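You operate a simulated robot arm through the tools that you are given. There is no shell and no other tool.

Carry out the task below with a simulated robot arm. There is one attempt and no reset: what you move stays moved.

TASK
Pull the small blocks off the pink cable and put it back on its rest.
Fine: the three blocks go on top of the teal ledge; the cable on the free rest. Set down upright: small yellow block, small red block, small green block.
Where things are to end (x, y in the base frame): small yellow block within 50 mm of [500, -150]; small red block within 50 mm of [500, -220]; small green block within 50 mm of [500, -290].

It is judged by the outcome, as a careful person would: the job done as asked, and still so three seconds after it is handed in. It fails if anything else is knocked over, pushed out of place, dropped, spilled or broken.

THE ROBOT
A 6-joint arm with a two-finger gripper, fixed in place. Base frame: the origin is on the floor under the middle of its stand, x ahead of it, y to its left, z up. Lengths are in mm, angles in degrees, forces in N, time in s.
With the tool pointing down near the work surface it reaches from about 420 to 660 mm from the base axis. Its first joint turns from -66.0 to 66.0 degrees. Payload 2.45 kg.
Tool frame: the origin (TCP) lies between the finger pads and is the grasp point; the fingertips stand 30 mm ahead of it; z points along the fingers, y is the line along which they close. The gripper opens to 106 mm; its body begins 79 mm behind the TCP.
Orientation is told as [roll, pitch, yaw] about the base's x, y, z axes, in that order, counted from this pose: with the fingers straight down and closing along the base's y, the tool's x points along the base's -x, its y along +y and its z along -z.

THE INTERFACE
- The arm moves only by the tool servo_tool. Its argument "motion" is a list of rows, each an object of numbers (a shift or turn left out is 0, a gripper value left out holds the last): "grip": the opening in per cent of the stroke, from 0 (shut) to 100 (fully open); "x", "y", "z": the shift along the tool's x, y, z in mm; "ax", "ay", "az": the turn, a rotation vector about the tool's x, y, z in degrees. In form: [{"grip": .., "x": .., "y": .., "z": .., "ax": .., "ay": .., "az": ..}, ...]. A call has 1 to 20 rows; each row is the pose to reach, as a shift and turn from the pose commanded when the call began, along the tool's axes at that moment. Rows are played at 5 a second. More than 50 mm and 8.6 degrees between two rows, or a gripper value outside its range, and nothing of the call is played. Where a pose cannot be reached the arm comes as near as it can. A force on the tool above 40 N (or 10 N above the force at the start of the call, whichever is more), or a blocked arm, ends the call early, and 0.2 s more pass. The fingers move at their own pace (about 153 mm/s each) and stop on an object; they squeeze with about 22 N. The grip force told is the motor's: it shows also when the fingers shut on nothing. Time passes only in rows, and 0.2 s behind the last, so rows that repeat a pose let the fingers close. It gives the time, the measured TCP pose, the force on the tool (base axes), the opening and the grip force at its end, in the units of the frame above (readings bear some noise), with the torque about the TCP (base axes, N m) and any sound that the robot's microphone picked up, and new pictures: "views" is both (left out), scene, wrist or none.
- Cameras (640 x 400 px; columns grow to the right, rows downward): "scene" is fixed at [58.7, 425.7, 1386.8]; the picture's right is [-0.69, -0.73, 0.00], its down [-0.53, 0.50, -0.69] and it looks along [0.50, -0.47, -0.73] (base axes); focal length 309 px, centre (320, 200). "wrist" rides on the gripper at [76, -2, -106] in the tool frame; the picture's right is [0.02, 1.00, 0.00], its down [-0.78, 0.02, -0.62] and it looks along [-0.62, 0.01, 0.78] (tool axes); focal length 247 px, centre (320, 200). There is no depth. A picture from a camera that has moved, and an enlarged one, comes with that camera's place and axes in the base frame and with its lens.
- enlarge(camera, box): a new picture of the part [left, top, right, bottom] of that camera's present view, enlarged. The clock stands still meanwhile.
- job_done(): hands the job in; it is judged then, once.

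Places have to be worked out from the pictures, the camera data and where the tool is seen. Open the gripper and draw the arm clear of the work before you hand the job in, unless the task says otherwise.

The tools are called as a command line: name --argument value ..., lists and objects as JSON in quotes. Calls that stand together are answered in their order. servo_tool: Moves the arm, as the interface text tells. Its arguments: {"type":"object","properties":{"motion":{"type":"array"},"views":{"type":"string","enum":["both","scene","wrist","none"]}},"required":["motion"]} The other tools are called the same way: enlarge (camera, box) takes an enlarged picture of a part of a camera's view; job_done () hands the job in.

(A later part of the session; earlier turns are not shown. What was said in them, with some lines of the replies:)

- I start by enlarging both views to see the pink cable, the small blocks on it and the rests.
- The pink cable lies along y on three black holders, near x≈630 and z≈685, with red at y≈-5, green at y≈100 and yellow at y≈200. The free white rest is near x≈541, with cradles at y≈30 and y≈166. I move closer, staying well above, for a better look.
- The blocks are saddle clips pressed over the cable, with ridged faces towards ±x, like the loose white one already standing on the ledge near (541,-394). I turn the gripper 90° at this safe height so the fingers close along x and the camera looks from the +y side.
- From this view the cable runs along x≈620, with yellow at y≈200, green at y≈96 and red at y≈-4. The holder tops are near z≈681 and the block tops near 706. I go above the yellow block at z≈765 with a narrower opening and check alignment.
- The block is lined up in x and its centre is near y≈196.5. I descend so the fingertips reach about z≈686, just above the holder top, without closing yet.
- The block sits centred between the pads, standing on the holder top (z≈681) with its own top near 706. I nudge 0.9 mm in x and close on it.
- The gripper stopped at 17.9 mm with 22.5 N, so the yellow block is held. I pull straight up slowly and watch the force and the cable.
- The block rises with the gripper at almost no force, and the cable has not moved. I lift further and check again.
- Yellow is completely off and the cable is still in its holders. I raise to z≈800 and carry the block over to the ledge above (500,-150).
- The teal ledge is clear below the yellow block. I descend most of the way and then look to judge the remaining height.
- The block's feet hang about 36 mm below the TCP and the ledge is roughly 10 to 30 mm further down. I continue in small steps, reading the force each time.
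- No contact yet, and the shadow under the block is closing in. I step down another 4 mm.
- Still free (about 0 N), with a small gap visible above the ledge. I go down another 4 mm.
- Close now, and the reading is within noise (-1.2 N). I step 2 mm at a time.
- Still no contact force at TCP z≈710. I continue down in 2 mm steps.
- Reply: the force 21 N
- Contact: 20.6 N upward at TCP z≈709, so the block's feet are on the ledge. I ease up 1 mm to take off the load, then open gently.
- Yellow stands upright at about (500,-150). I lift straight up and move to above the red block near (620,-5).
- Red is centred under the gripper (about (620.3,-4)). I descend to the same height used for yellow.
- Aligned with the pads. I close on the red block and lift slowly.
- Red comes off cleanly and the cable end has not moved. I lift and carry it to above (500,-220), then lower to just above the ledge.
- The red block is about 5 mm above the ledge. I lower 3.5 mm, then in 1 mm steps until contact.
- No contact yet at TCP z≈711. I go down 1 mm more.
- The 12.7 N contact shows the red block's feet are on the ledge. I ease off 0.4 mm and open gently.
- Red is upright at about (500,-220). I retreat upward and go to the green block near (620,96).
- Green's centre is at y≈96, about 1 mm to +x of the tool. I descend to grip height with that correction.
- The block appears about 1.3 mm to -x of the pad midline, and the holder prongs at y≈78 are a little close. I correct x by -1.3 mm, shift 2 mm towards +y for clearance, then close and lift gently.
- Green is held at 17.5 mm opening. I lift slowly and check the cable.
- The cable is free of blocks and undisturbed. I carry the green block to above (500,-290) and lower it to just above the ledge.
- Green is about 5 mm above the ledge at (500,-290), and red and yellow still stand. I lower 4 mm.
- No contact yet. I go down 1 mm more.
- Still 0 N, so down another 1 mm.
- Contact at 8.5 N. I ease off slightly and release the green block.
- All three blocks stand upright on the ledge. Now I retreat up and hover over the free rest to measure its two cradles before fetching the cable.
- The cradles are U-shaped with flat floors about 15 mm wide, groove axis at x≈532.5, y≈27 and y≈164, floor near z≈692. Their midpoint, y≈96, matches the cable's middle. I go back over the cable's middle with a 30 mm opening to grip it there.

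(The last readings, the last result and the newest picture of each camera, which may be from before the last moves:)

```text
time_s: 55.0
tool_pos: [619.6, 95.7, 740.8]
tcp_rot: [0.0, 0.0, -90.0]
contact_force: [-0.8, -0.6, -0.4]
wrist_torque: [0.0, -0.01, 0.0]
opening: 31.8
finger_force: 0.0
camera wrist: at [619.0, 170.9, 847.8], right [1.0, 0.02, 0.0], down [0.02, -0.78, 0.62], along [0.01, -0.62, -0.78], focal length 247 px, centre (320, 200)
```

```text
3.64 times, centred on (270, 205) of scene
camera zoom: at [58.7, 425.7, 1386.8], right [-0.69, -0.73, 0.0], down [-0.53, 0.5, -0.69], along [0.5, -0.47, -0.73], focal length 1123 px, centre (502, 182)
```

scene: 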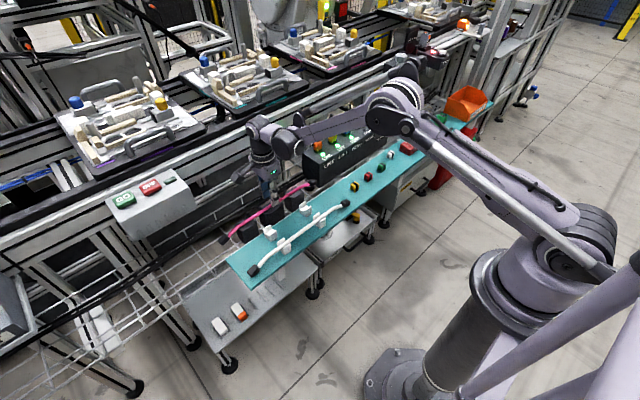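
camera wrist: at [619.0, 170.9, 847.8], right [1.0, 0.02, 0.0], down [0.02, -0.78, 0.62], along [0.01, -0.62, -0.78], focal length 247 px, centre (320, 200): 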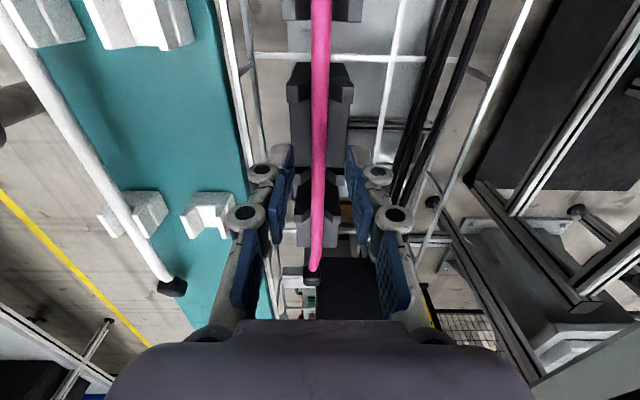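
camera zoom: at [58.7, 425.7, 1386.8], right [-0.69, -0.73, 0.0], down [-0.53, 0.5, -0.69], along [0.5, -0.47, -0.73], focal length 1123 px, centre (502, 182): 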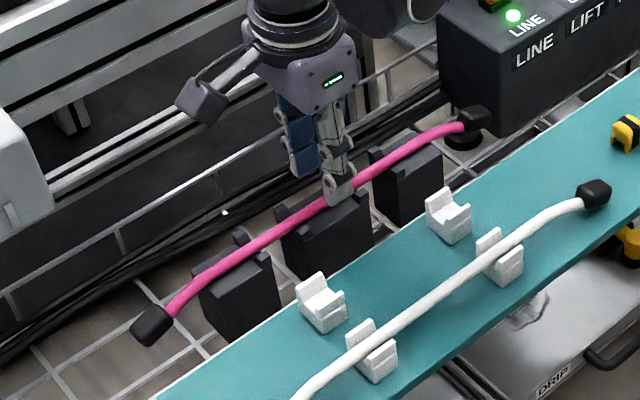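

The cable passes centrally between the open fingers. I shift 1.5 mm towards +y for prong clearance and lower until the tips are just above the holder top.

servo_tool --motion '[{"x": 1.5, "y": -0.3, "z": 10}, {"x": 1.5, "y": -0.3, "z": 18}, {"x": 1.5, "y": -0.3, "z": 24}, {"x": 1.5, "y": -0.3, "z": 26}, {"x": 1.5, "y": -0.3, "z": 26}]' --views "none"

enlarge --camera "wrist" --box '[240, 90, 400, 210]'

enlarge --camera "scene" --box '[240, 170, 300, 230]'

```text
time_s: 56.2
tool_pos: [621.0, 96.1, 714.8]
tcp_rot: [0.0, 0.0, -90.0]
contact_force: [-0.3, -0.1, 0.1]
wrist_torque: [0.02, -0.01, 0.03]
opening: 31.9
finger_force: 0.0
```

```text
3.33 times, centred on (320, 150) of wrist
camera zoom: at [618.4, 171.7, 821.6], right [1.0, 0.02, 0.0], down [0.02, -0.78, 0.62], along [0.01, -0.62, -0.78], focal length 823 px, centre (320, 367)
```

zoom: 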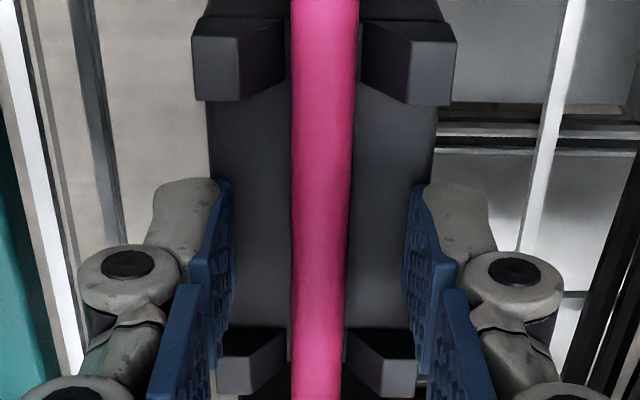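

```text
6.67 times, centred on (270, 200) of scene
camera zoom: at [58.7, 425.7, 1386.8], right [-0.69, -0.73, 0.0], down [-0.53, 0.5, -0.69], along [0.5, -0.47, -0.73], focal length 2059 px, centre (653, 200)
```

zoom: 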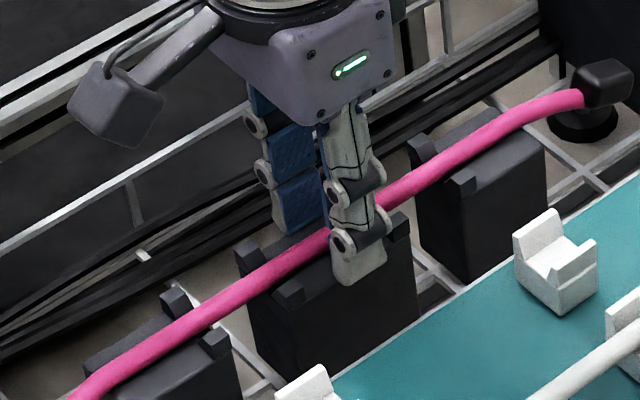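

The cable is exactly midway between the pads. I step down gently, feeling for the holder top.

servo_tool --motion '[{"z": 1}, {"z": 2}, {"z": 2}]' --views "none"

```text
time_s: 57.0
tool_pos: [619.5, 96.0, 713.2]
tcp_rot: [0.0, 0.0, -90.0]
contact_force: [0.1, -1.1, 30.2]
wrist_torque: [-0.1, 0.08, 0.04]
opening: 29.7
finger_force: 0.0
```

Touched the holder top at TCP≈713.5 with 30 N. I back off 1.6 mm immediately and check the load is gone.

servo_tool --motion '[{"z": -1.6}, {"z": -1.6}]' --views "none"

enlarge --camera "wrist" --box '[240, 90, 400, 210]'

```text
time_s: 57.6
tool_pos: [619.3, 96.6, 713.7]
tcp_rot: [0.1, 0.0, -89.9]
contact_force: [0.1, 0.7, 9.3]
wrist_torque: [-0.07, 0.06, -0.03]
opening: 30.6
finger_force: 0.0
```

```text
3.33 times, centred on (320, 150) of wrist
camera zoom: at [618.1, 171.7, 821.2], right [1.0, 0.02, 0.0], down [0.02, -0.78, 0.62], along [0.01, -0.62, -0.78], focal length 823 px, centre (320, 367)
```

zoom: 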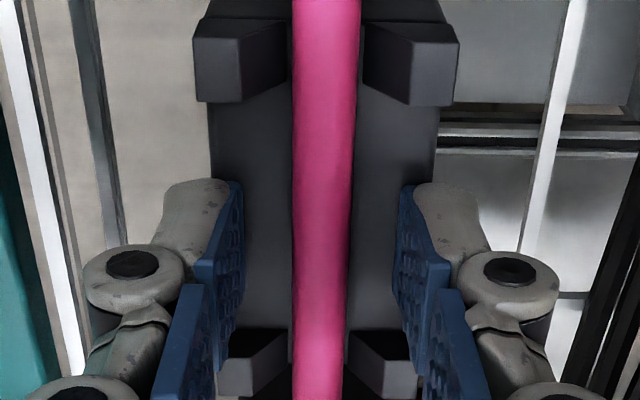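

Still 9 N, so I raise a further 0.8 mm.

servo_tool --motion '[{"z": -0.8}, {"z": -0.8}]' --views "none"

```text
time_s: 58.2
tool_pos: [620.3, 95.4, 715.2]
tcp_rot: [0.0, 0.0, -89.9]
contact_force: [0.1, -0.5, 0.3]
wrist_torque: [-0.02, -0.03, 0.0]
opening: 31.6
finger_force: 0.1
```

Load gone and the tips sit just clear of the holder. I close on the cable.

servo_tool --motion '[{"grip": 22}, {"grip": 16}, {"grip": 8}, {"grip": 0}, {"grip": 0}, {"grip": 0}]'

enlarge --camera "wrist" --box '[240, 90, 400, 210]'

enlarge --camera "scene" --box '[210, 160, 330, 250]'

```text
time_s: 59.6
tool_pos: [620.5, 96.1, 715.9]
tcp_rot: [0.0, 0.0, -90.1]
contact_force: [-0.3, 0.3, -0.2]
wrist_torque: [-0.01, -0.04, 0.0]
opening: 9.5
finger_force: 22.4
camera wrist: at [618.2, 171.6, 822.3], right [1.0, 0.02, 0.0], down [0.02, -0.78, 0.62], along [0.01, -0.62, -0.78], focal length 247 px, centre (320, 200)
```

scene: 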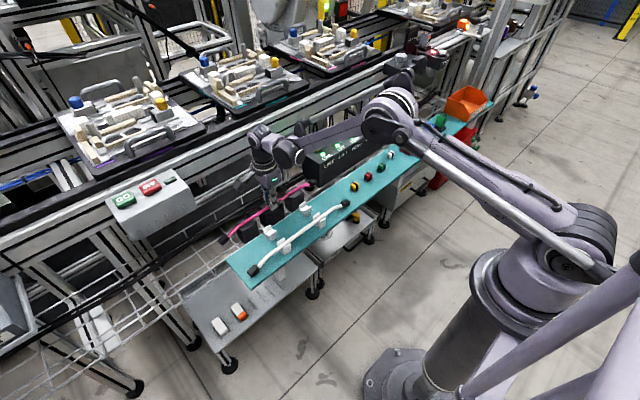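
wrist: 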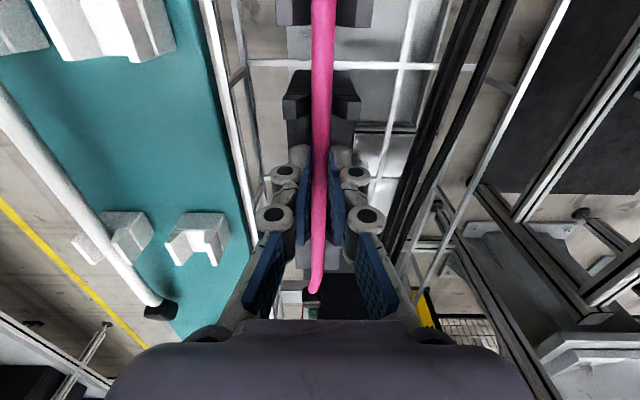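

```text
3.33 times, centred on (320, 150) of wrist
camera zoom: at [618.2, 171.6, 822.3], right [1.0, 0.02, 0.0], down [0.02, -0.78, 0.62], along [0.01, -0.62, -0.78], focal length 823 px, centre (320, 367)
```

zoom: 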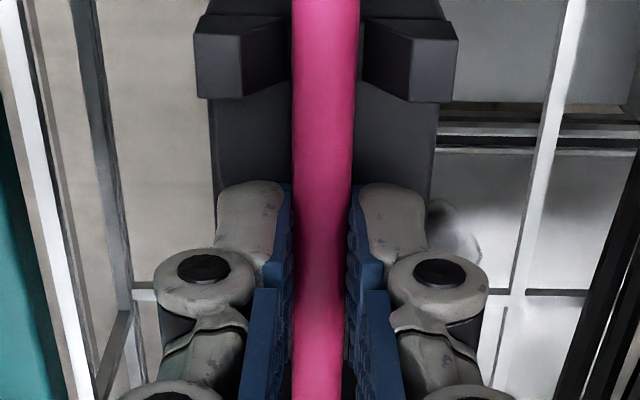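

```text
4.44 times, centred on (270, 205) of scene
camera zoom: at [58.7, 425.7, 1386.8], right [-0.69, -0.73, 0.0], down [-0.53, 0.5, -0.69], along [0.5, -0.47, -0.73], focal length 1373 px, centre (542, 178)
```

zoom: 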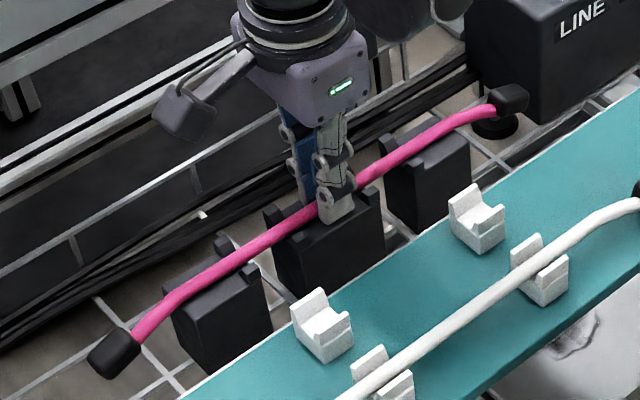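

The cable is gripped at 9.5 mm and 22 N. I lift slowly by 8 mm to see whether it rises evenly or droops.

servo_tool --motion '[{"z": -1}, {"z": -2}, {"z": -3}, {"z": -4}, {"z": -6}, {"z": -8}, {"z": -8}]'

enlarge --camera "wrist" --box '[220, 0, 420, 200]'

enlarge --camera "scene" --box '[210, 160, 330, 250]'

```text
time_s: 61.2
tool_pos: [620.0, 95.9, 723.5]
tcp_rot: [0.0, 0.0, -90.0]
contact_force: [0.2, 0.0, 0.6]
wrist_torque: [-0.03, -0.03, 0.02]
opening: 9.3
finger_force: 21.8
camera wrist: at [618.2, 171.5, 830.3], right [1.0, 0.02, 0.0], down [0.02, -0.78, 0.62], along [0.01, -0.62, -0.78], focal length 247 px, centre (320, 200)
```

scene: 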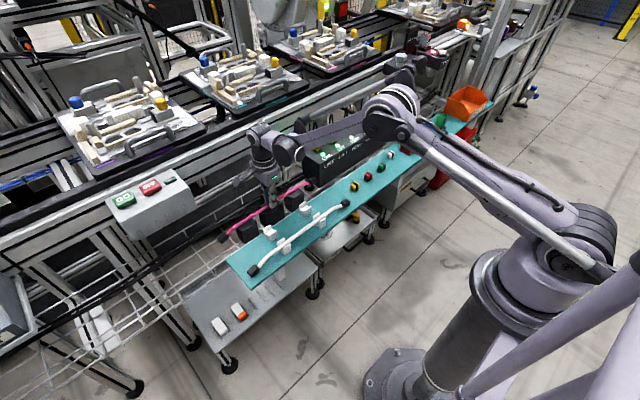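
wrist: 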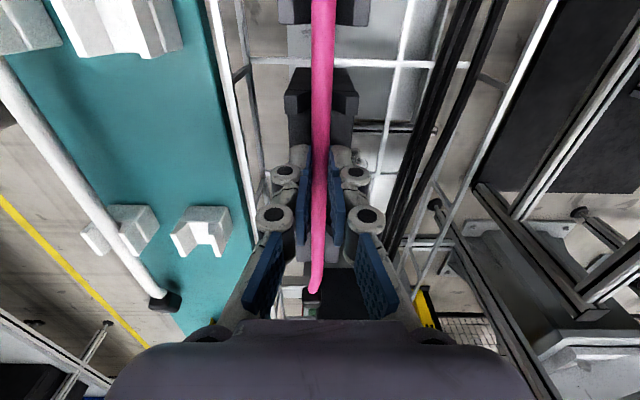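

```text
2.00 times, centred on (320, 100) of wrist
camera zoom: at [618.2, 171.5, 830.3], right [1.0, 0.02, 0.0], down [0.02, -0.78, 0.62], along [0.01, -0.62, -0.78], focal length 494 px, centre (320, 400)
```

zoom: 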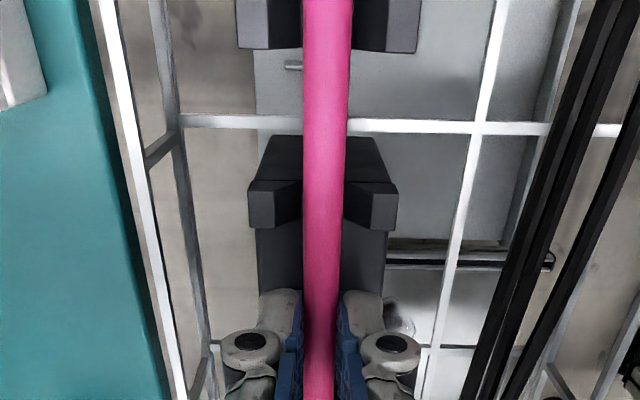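

```text
4.44 times, centred on (270, 205) of scene
camera zoom: at [58.7, 425.7, 1386.8], right [-0.69, -0.73, 0.0], down [-0.53, 0.5, -0.69], along [0.5, -0.47, -0.73], focal length 1373 px, centre (542, 178)
```

zoom: 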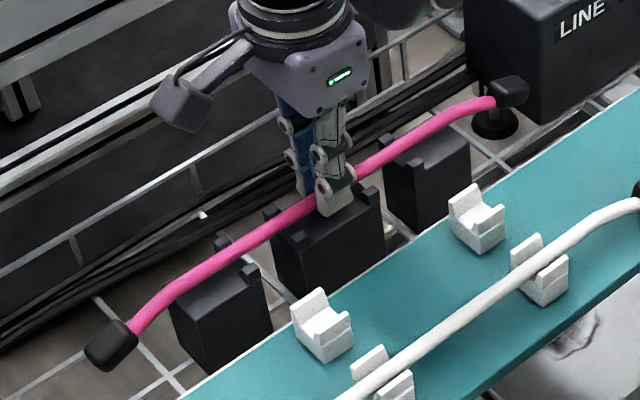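

The cable rises rigidly with both end caps following. I lift it well clear of the prongs and move it across to above the free rest at x≈532.5.

servo_tool --motion '[{"z": -10}, {"z": -22}, {"z": -36}, {"z": -50}, {"z": -60}, {"y": -12, "z": -60}, {"y": -28, "z": -60}, {"y": -46, "z": -60}, {"y": -64, "z": -60}, {"y": -80, "z": -60}, {"y": -87.8, "z": -60}, {"y": -87.8, "z": -60}]'

enlarge --camera "wrist" --box '[220, 0, 420, 200]'

enlarge --camera "scene" --box '[210, 150, 370, 280]'

```text
time_s: 63.8
tool_pos: [531.7, 95.6, 784.1]
tcp_rot: [0.1, 0.0, -90.1]
contact_force: [1.1, -0.4, -1.2]
wrist_torque: [0.01, -0.01, -0.04]
opening: 9.5
finger_force: 22.4
camera wrist: at [529.9, 171.5, 890.5], right [1.0, 0.02, 0.0], down [0.02, -0.78, 0.62], along [0.01, -0.62, -0.78], focal length 247 px, centre (320, 200)
```

scene: 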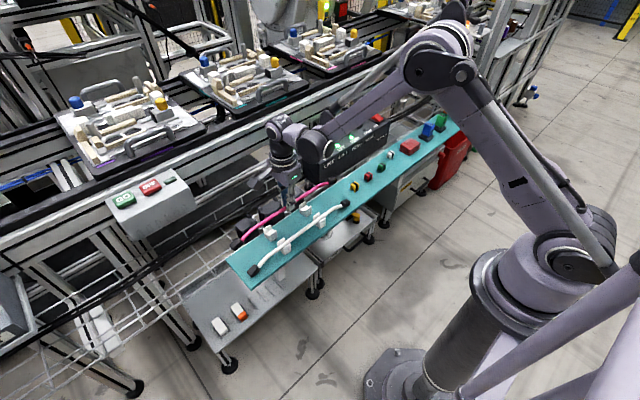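
wrist: 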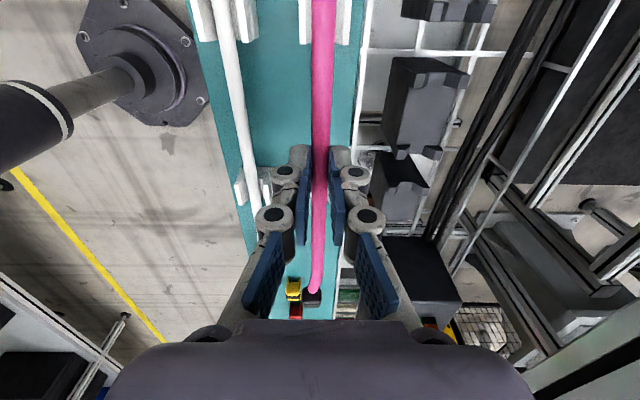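

```text
2.00 times, centred on (320, 100) of wrist
camera zoom: at [529.9, 171.5, 890.5], right [1.0, 0.02, 0.0], down [0.02, -0.78, 0.62], along [0.01, -0.62, -0.78], focal length 494 px, centre (320, 400)
```

zoom: 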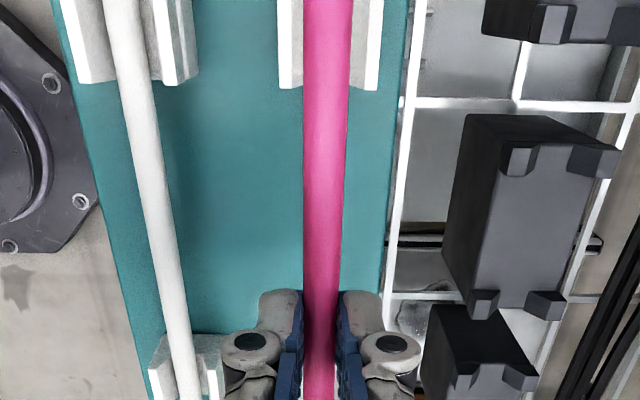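

```text
3.08 times, centred on (290, 215) of scene
camera zoom: at [58.7, 425.7, 1386.8], right [-0.69, -0.73, 0.0], down [-0.53, 0.5, -0.69], along [0.5, -0.47, -0.73], focal length 950 px, centre (412, 154)
```

zoom: 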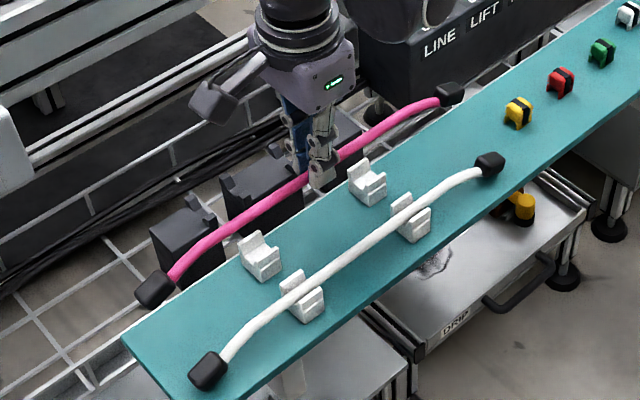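

The cable hangs about 1.8 mm to the -x side of the groove centre. I correct that and lower to roughly 8 mm above the groove floors, then look again.

servo_tool --motion '[{"y": 1.8, "z": 5}, {"y": 1.8, "z": 18}, {"y": 1.8, "z": 30}, {"y": 1.8, "z": 38}, {"y": 1.8, "z": 38}]'

enlarge --camera "wrist" --box '[220, 0, 420, 200]'

enlarge --camera "scene" --box '[230, 170, 350, 270]'

```text
time_s: 65.0
tool_pos: [533.5, 95.7, 744.6]
tcp_rot: [0.1, 0.0, -90.0]
contact_force: [0.0, 0.0, -0.4]
wrist_torque: [0.03, 0.0, -0.02]
opening: 9.1
finger_force: 22.1
camera wrist: at [532.3, 171.5, 851.9], right [1.0, 0.02, 0.0], down [0.02, -0.78, 0.62], along [0.01, -0.62, -0.78], focal length 247 px, centre (320, 200)
```

scene: 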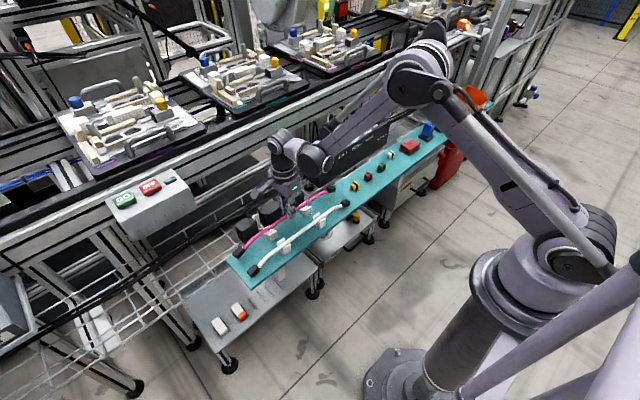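
wrist: 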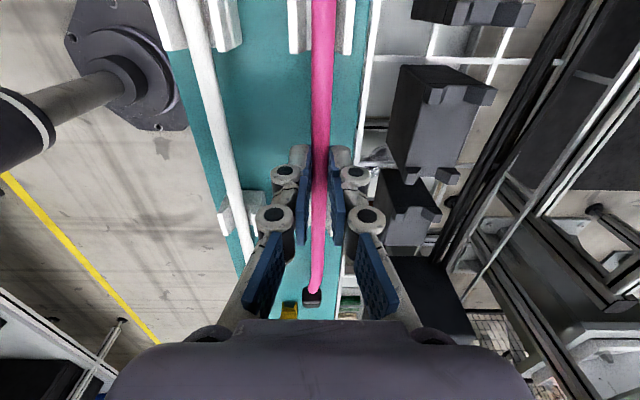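

```text
2.00 times, centred on (320, 100) of wrist
camera zoom: at [532.3, 171.5, 851.9], right [1.0, 0.02, 0.0], down [0.02, -0.78, 0.62], along [0.01, -0.62, -0.78], focal length 494 px, centre (320, 400)
```

zoom: 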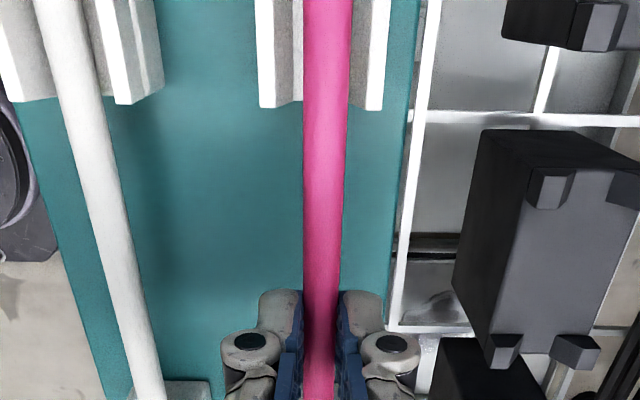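

```text
4.00 times, centred on (290, 220) of scene
camera zoom: at [58.7, 425.7, 1386.8], right [-0.69, -0.73, 0.0], down [-0.53, 0.5, -0.69], along [0.5, -0.47, -0.73], focal length 1236 px, centre (440, 120)
```

zoom: 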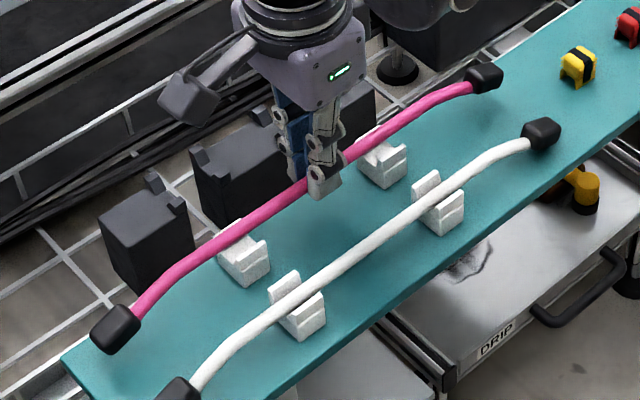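

At this height the cable is within 1 mm of the groove centre. I trim -0.8 mm and lower 13 mm more.

servo_tool --motion '[{"y": -0.8, "z": 4}, {"y": -0.8, "z": 8}, {"y": -0.8, "z": 11}, {"y": -0.8, "z": 13}, {"y": -0.8, "z": 13}]' --views "none"

enlarge --camera "wrist" --box '[260, 0, 380, 100]'

enlarge --camera "scene" --box '[245, 190, 345, 260]'

```text
time_s: 66.2
tool_pos: [532.8, 95.0, 731.6]
tcp_rot: [0.0, 0.1, -90.0]
contact_force: [0.0, -0.5, -1.0]
wrist_torque: [0.01, -0.03, 0.01]
opening: 9.3
finger_force: 22.0
```

```text
4.00 times, centred on (320, 50) of wrist
camera zoom: at [531.1, 171.4, 838.9], right [1.0, 0.02, 0.0], down [0.02, -0.78, 0.62], along [0.01, -0.62, -0.78], focal length 988 px, centre (320, 800)
```

zoom: 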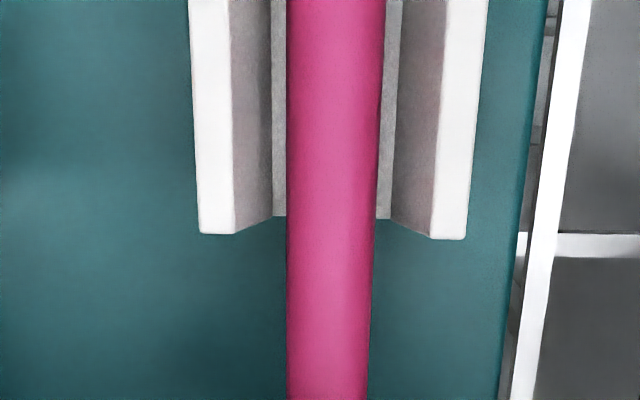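

```text
5.71 times, centred on (295, 225) of scene
camera zoom: at [58.7, 425.7, 1386.8], right [-0.69, -0.73, 0.0], down [-0.53, 0.5, -0.69], along [0.5, -0.47, -0.73], focal length 1765 px, centre (463, 57)
```

zoom: 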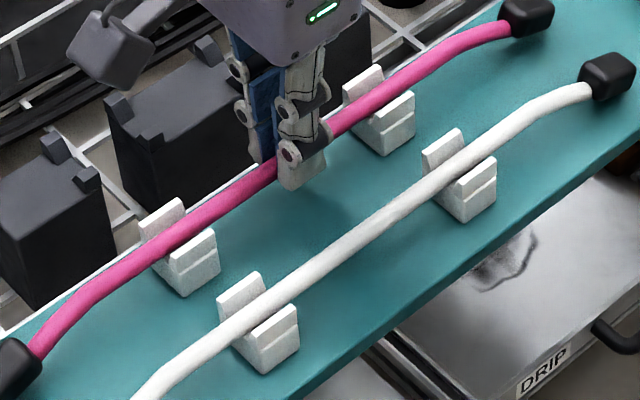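

The cable is now down between the cradle walls, centred over the groove floor with equal gaps each side. I lower 2 mm more.

servo_tool --motion '[{"z": 1}, {"z": 2}, {"z": 2}]' --views "none"

```text
time_s: 67.0
tool_pos: [532.3, 95.4, 730.0]
tcp_rot: [0.1, 0.1, -89.9]
contact_force: [0.9, -1.1, 11.0]
wrist_torque: [-0.01, -0.01, -0.05]
opening: 9.3
finger_force: 22.3
```

The 11 N contact with no torque means the cable bears evenly on both cradles. I check it visually before letting go.

enlarge --camera "scene" --box '[245, 190, 345, 260]'

enlarge --camera "wrist" --box '[240, 0, 400, 200]'

```text
5.71 times, centred on (295, 225) of scene
camera zoom: at [58.5, 425.6, 1386.8], right [-0.69, -0.73, 0.0], down [-0.53, 0.5, -0.69], along [0.5, -0.47, -0.73], focal length 1765 px, centre (463, 57)
```

zoom: 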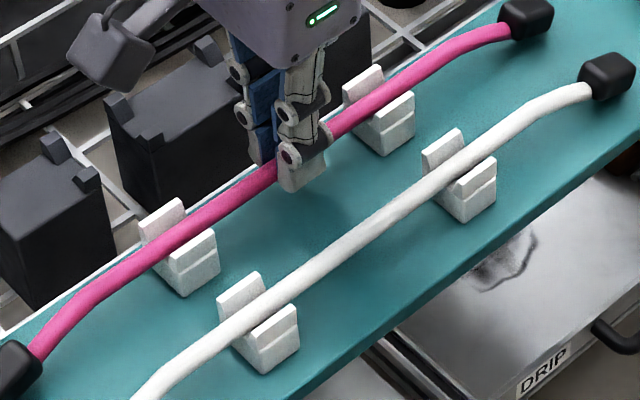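

```text
2.00 times, centred on (320, 100) of wrist
camera zoom: at [531.1, 171.6, 837.3], right [1.0, 0.02, 0.0], down [0.02, -0.78, 0.62], along [0.01, -0.62, -0.78], focal length 494 px, centre (320, 400)
```

zoom: 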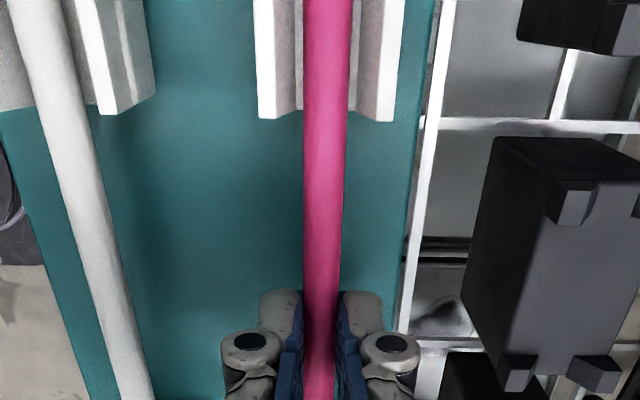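

Pink lies in both grooves just like the white one. I ease up 0.3 mm and open gently.

servo_tool --motion '[{"z": -0.3}, {"z": -0.3, "grip": 11}, {"z": -0.3, "grip": 14}, {"z": -0.3, "grip": 20}, {"z": -0.3, "grip": 28}, {"z": -0.3, "grip": 35}, {"z": -0.3, "grip": 35}]' --views "none"

enlarge --camera "scene" --box '[235, 180, 355, 270]'

enlarge --camera "wrist" --box '[240, 0, 400, 200]'

```text
time_s: 68.6
tool_pos: [532.5, 97.0, 730.6]
tcp_rot: [0.0, -0.1, -90.1]
contact_force: [-0.8, 0.0, 0.5]
wrist_torque: [-0.02, -0.04, -0.03]
opening: 37.2
finger_force: 0.0
```

```text
4.44 times, centred on (295, 225) of scene
camera zoom: at [58.7, 425.7, 1386.8], right [-0.69, -0.73, 0.0], down [-0.53, 0.5, -0.69], along [0.5, -0.47, -0.73], focal length 1373 px, centre (431, 89)
```

zoom: 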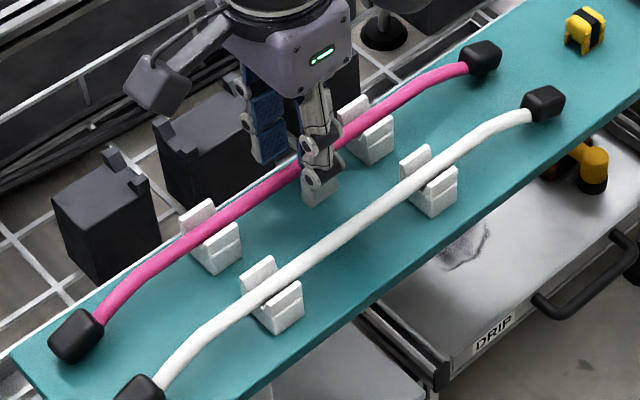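

```text
2.00 times, centred on (320, 100) of wrist
camera zoom: at [531.1, 171.6, 837.3], right [1.0, 0.02, 0.0], down [0.02, -0.78, 0.62], along [0.01, -0.62, -0.78], focal length 494 px, centre (320, 400)
```

zoom: 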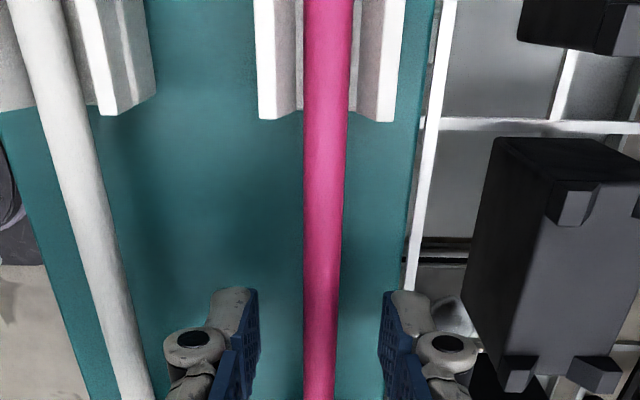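

Released, and the cable has not shifted. I withdraw straight up and then back from the work for a final check.

servo_tool --motion '[{"z": -8}, {"z": -20}, {"z": -45}, {"z": -80}, {"z": -120}, {"z": -160}, {"y": -30, "z": -180}, {"y": -65, "z": -190}, {"y": -100, "z": -195}, {"y": -135, "z": -195}, {"y": -170, "z": -195}, {"y": -170, "z": -195}]'

enlarge --camera "scene" --box '[220, 150, 360, 280]'

enlarge --camera "scene" --box '[320, 100, 480, 220]'

enlarge --camera "wrist" --box '[220, 0, 480, 200]'

```text
time_s: 71.2
tool_pos: [362.8, 96.3, 925.5]
tcp_rot: [-0.1, 0.0, -89.9]
contact_force: [0.1, 0.4, -0.4]
wrist_torque: [0.0, 0.0, 0.03]
opening: 36.8
finger_force: 0.1
camera wrist: at [360.9, 172.3, 1032.9], right [1.0, 0.02, 0.0], down [0.02, -0.78, 0.62], along [0.01, -0.62, -0.78], focal length 247 px, centre (320, 200)
```

scene: 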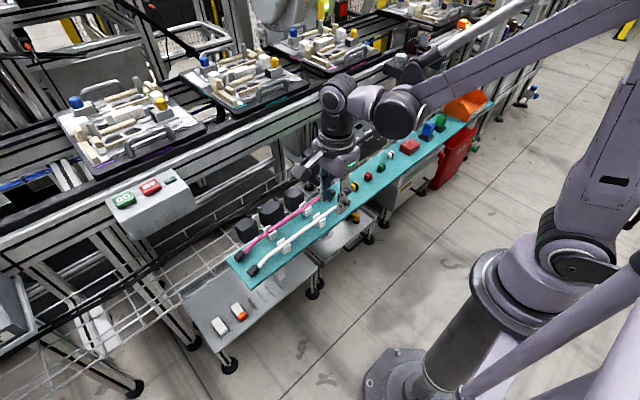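
wrist: 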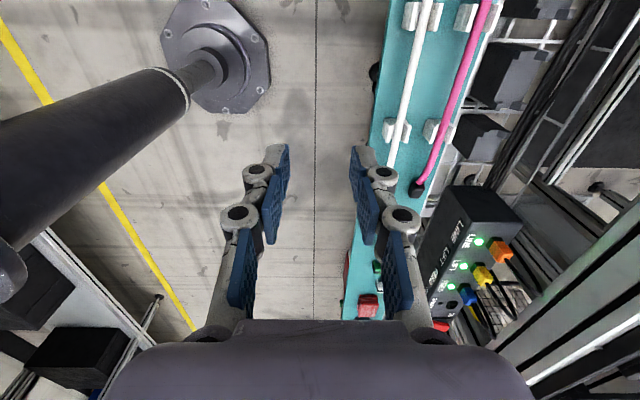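

```text
3.08 times, centred on (290, 215) of scene
camera zoom: at [58.7, 425.7, 1386.8], right [-0.69, -0.73, 0.0], down [-0.53, 0.5, -0.69], along [0.5, -0.47, -0.73], focal length 950 px, centre (412, 154)
```

zoom: 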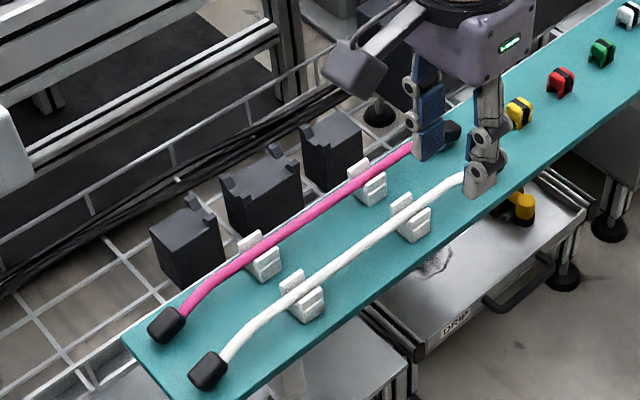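

```text
3.33 times, centred on (400, 160) of scene
camera zoom: at [58.7, 425.7, 1386.8], right [-0.69, -0.73, 0.0], down [-0.53, 0.5, -0.69], along [0.5, -0.47, -0.73], focal length 1030 px, centre (53, 333)
```

zoom: 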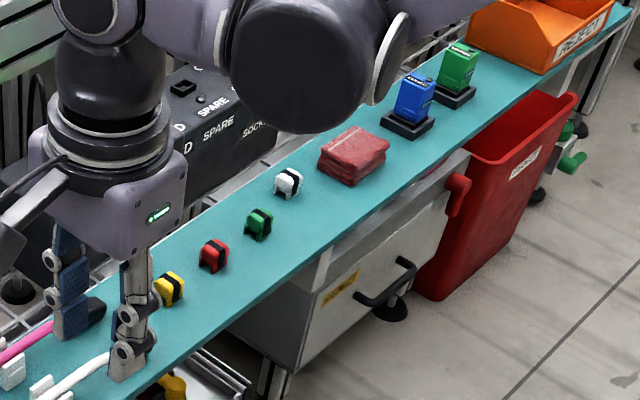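

```text
2.00 times, centred on (350, 100) of wrist
camera zoom: at [360.9, 172.3, 1032.9], right [1.0, 0.02, 0.0], down [0.02, -0.78, 0.62], along [0.01, -0.62, -0.78], focal length 494 px, centre (260, 400)
```

zoom: 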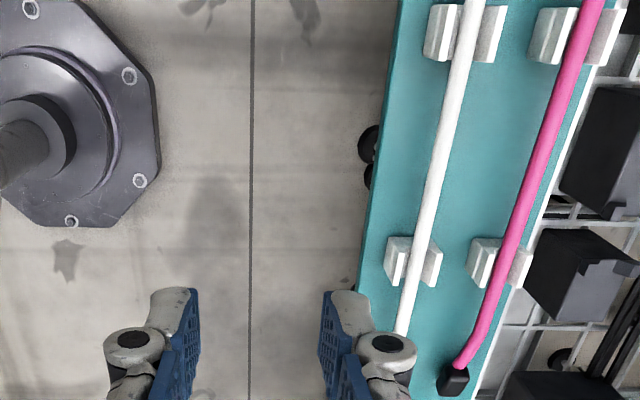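

Everything is in place: the pink cable sits in both cradles of the free rest, and yellow, red and green stand upright on the ledge. Nothing else has moved. I open the gripper fully, then hand in.

servo_tool --motion '[{"grip": 100}, {"grip": 100}, {"grip": 100}, {"grip": 100}, {"grip": 100}]' --views "scene"

```text
time_s: 72.4
tool_pos: [363.4, 96.9, 925.6]
tcp_rot: [0.0, 0.0, -90.0]
contact_force: [-0.3, -0.7, -0.5]
wrist_torque: [0.02, 0.0, 0.01]
opening: 105.9
finger_force: 0.1
```

scene: 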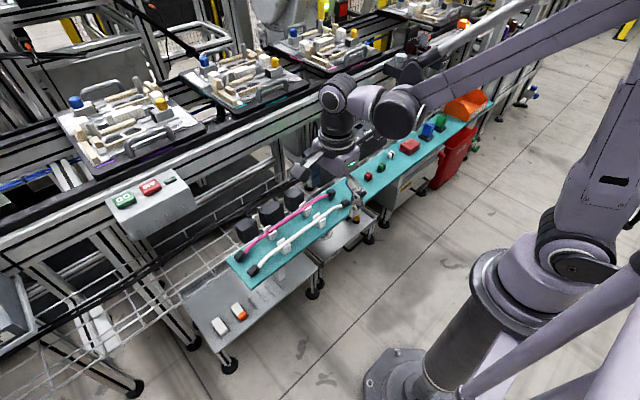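

The gripper is open, the arm is clear of the work, and the picture shows everything at rest. I hand the job in.

job_done

```text
The job is handed in.
```

I pulled all three blocks off the pink cable and stood them upright on the teal ledge. The cable now lies in both cradles of the free rest. I've handed the job in, but no verdict has come back.

| Item | Where it ended (x, y in mm) | Target |
|---|---|---|
| Small yellow block | about (500, -150) | (500, -150) |
| Small red block | about (500, -220) | (500, -220) |
| Small green block | about (500, -290) | (500, -290) |
| Pink cable | free rest, groove axis about x = 532 | free rest |

These positions come from the arm's readings and the pictures, and should be good to a few millimetres, well inside the 50 mm allowed.

While feeling for the right height to grip the cable, the fingertips pressed on the middle black holder with about 30 N for a moment. I backed off straight away, and the pictures show no movement of the holder. In the last pictures nothing else had been disturbed, and the gripper was open with the arm drawn back.
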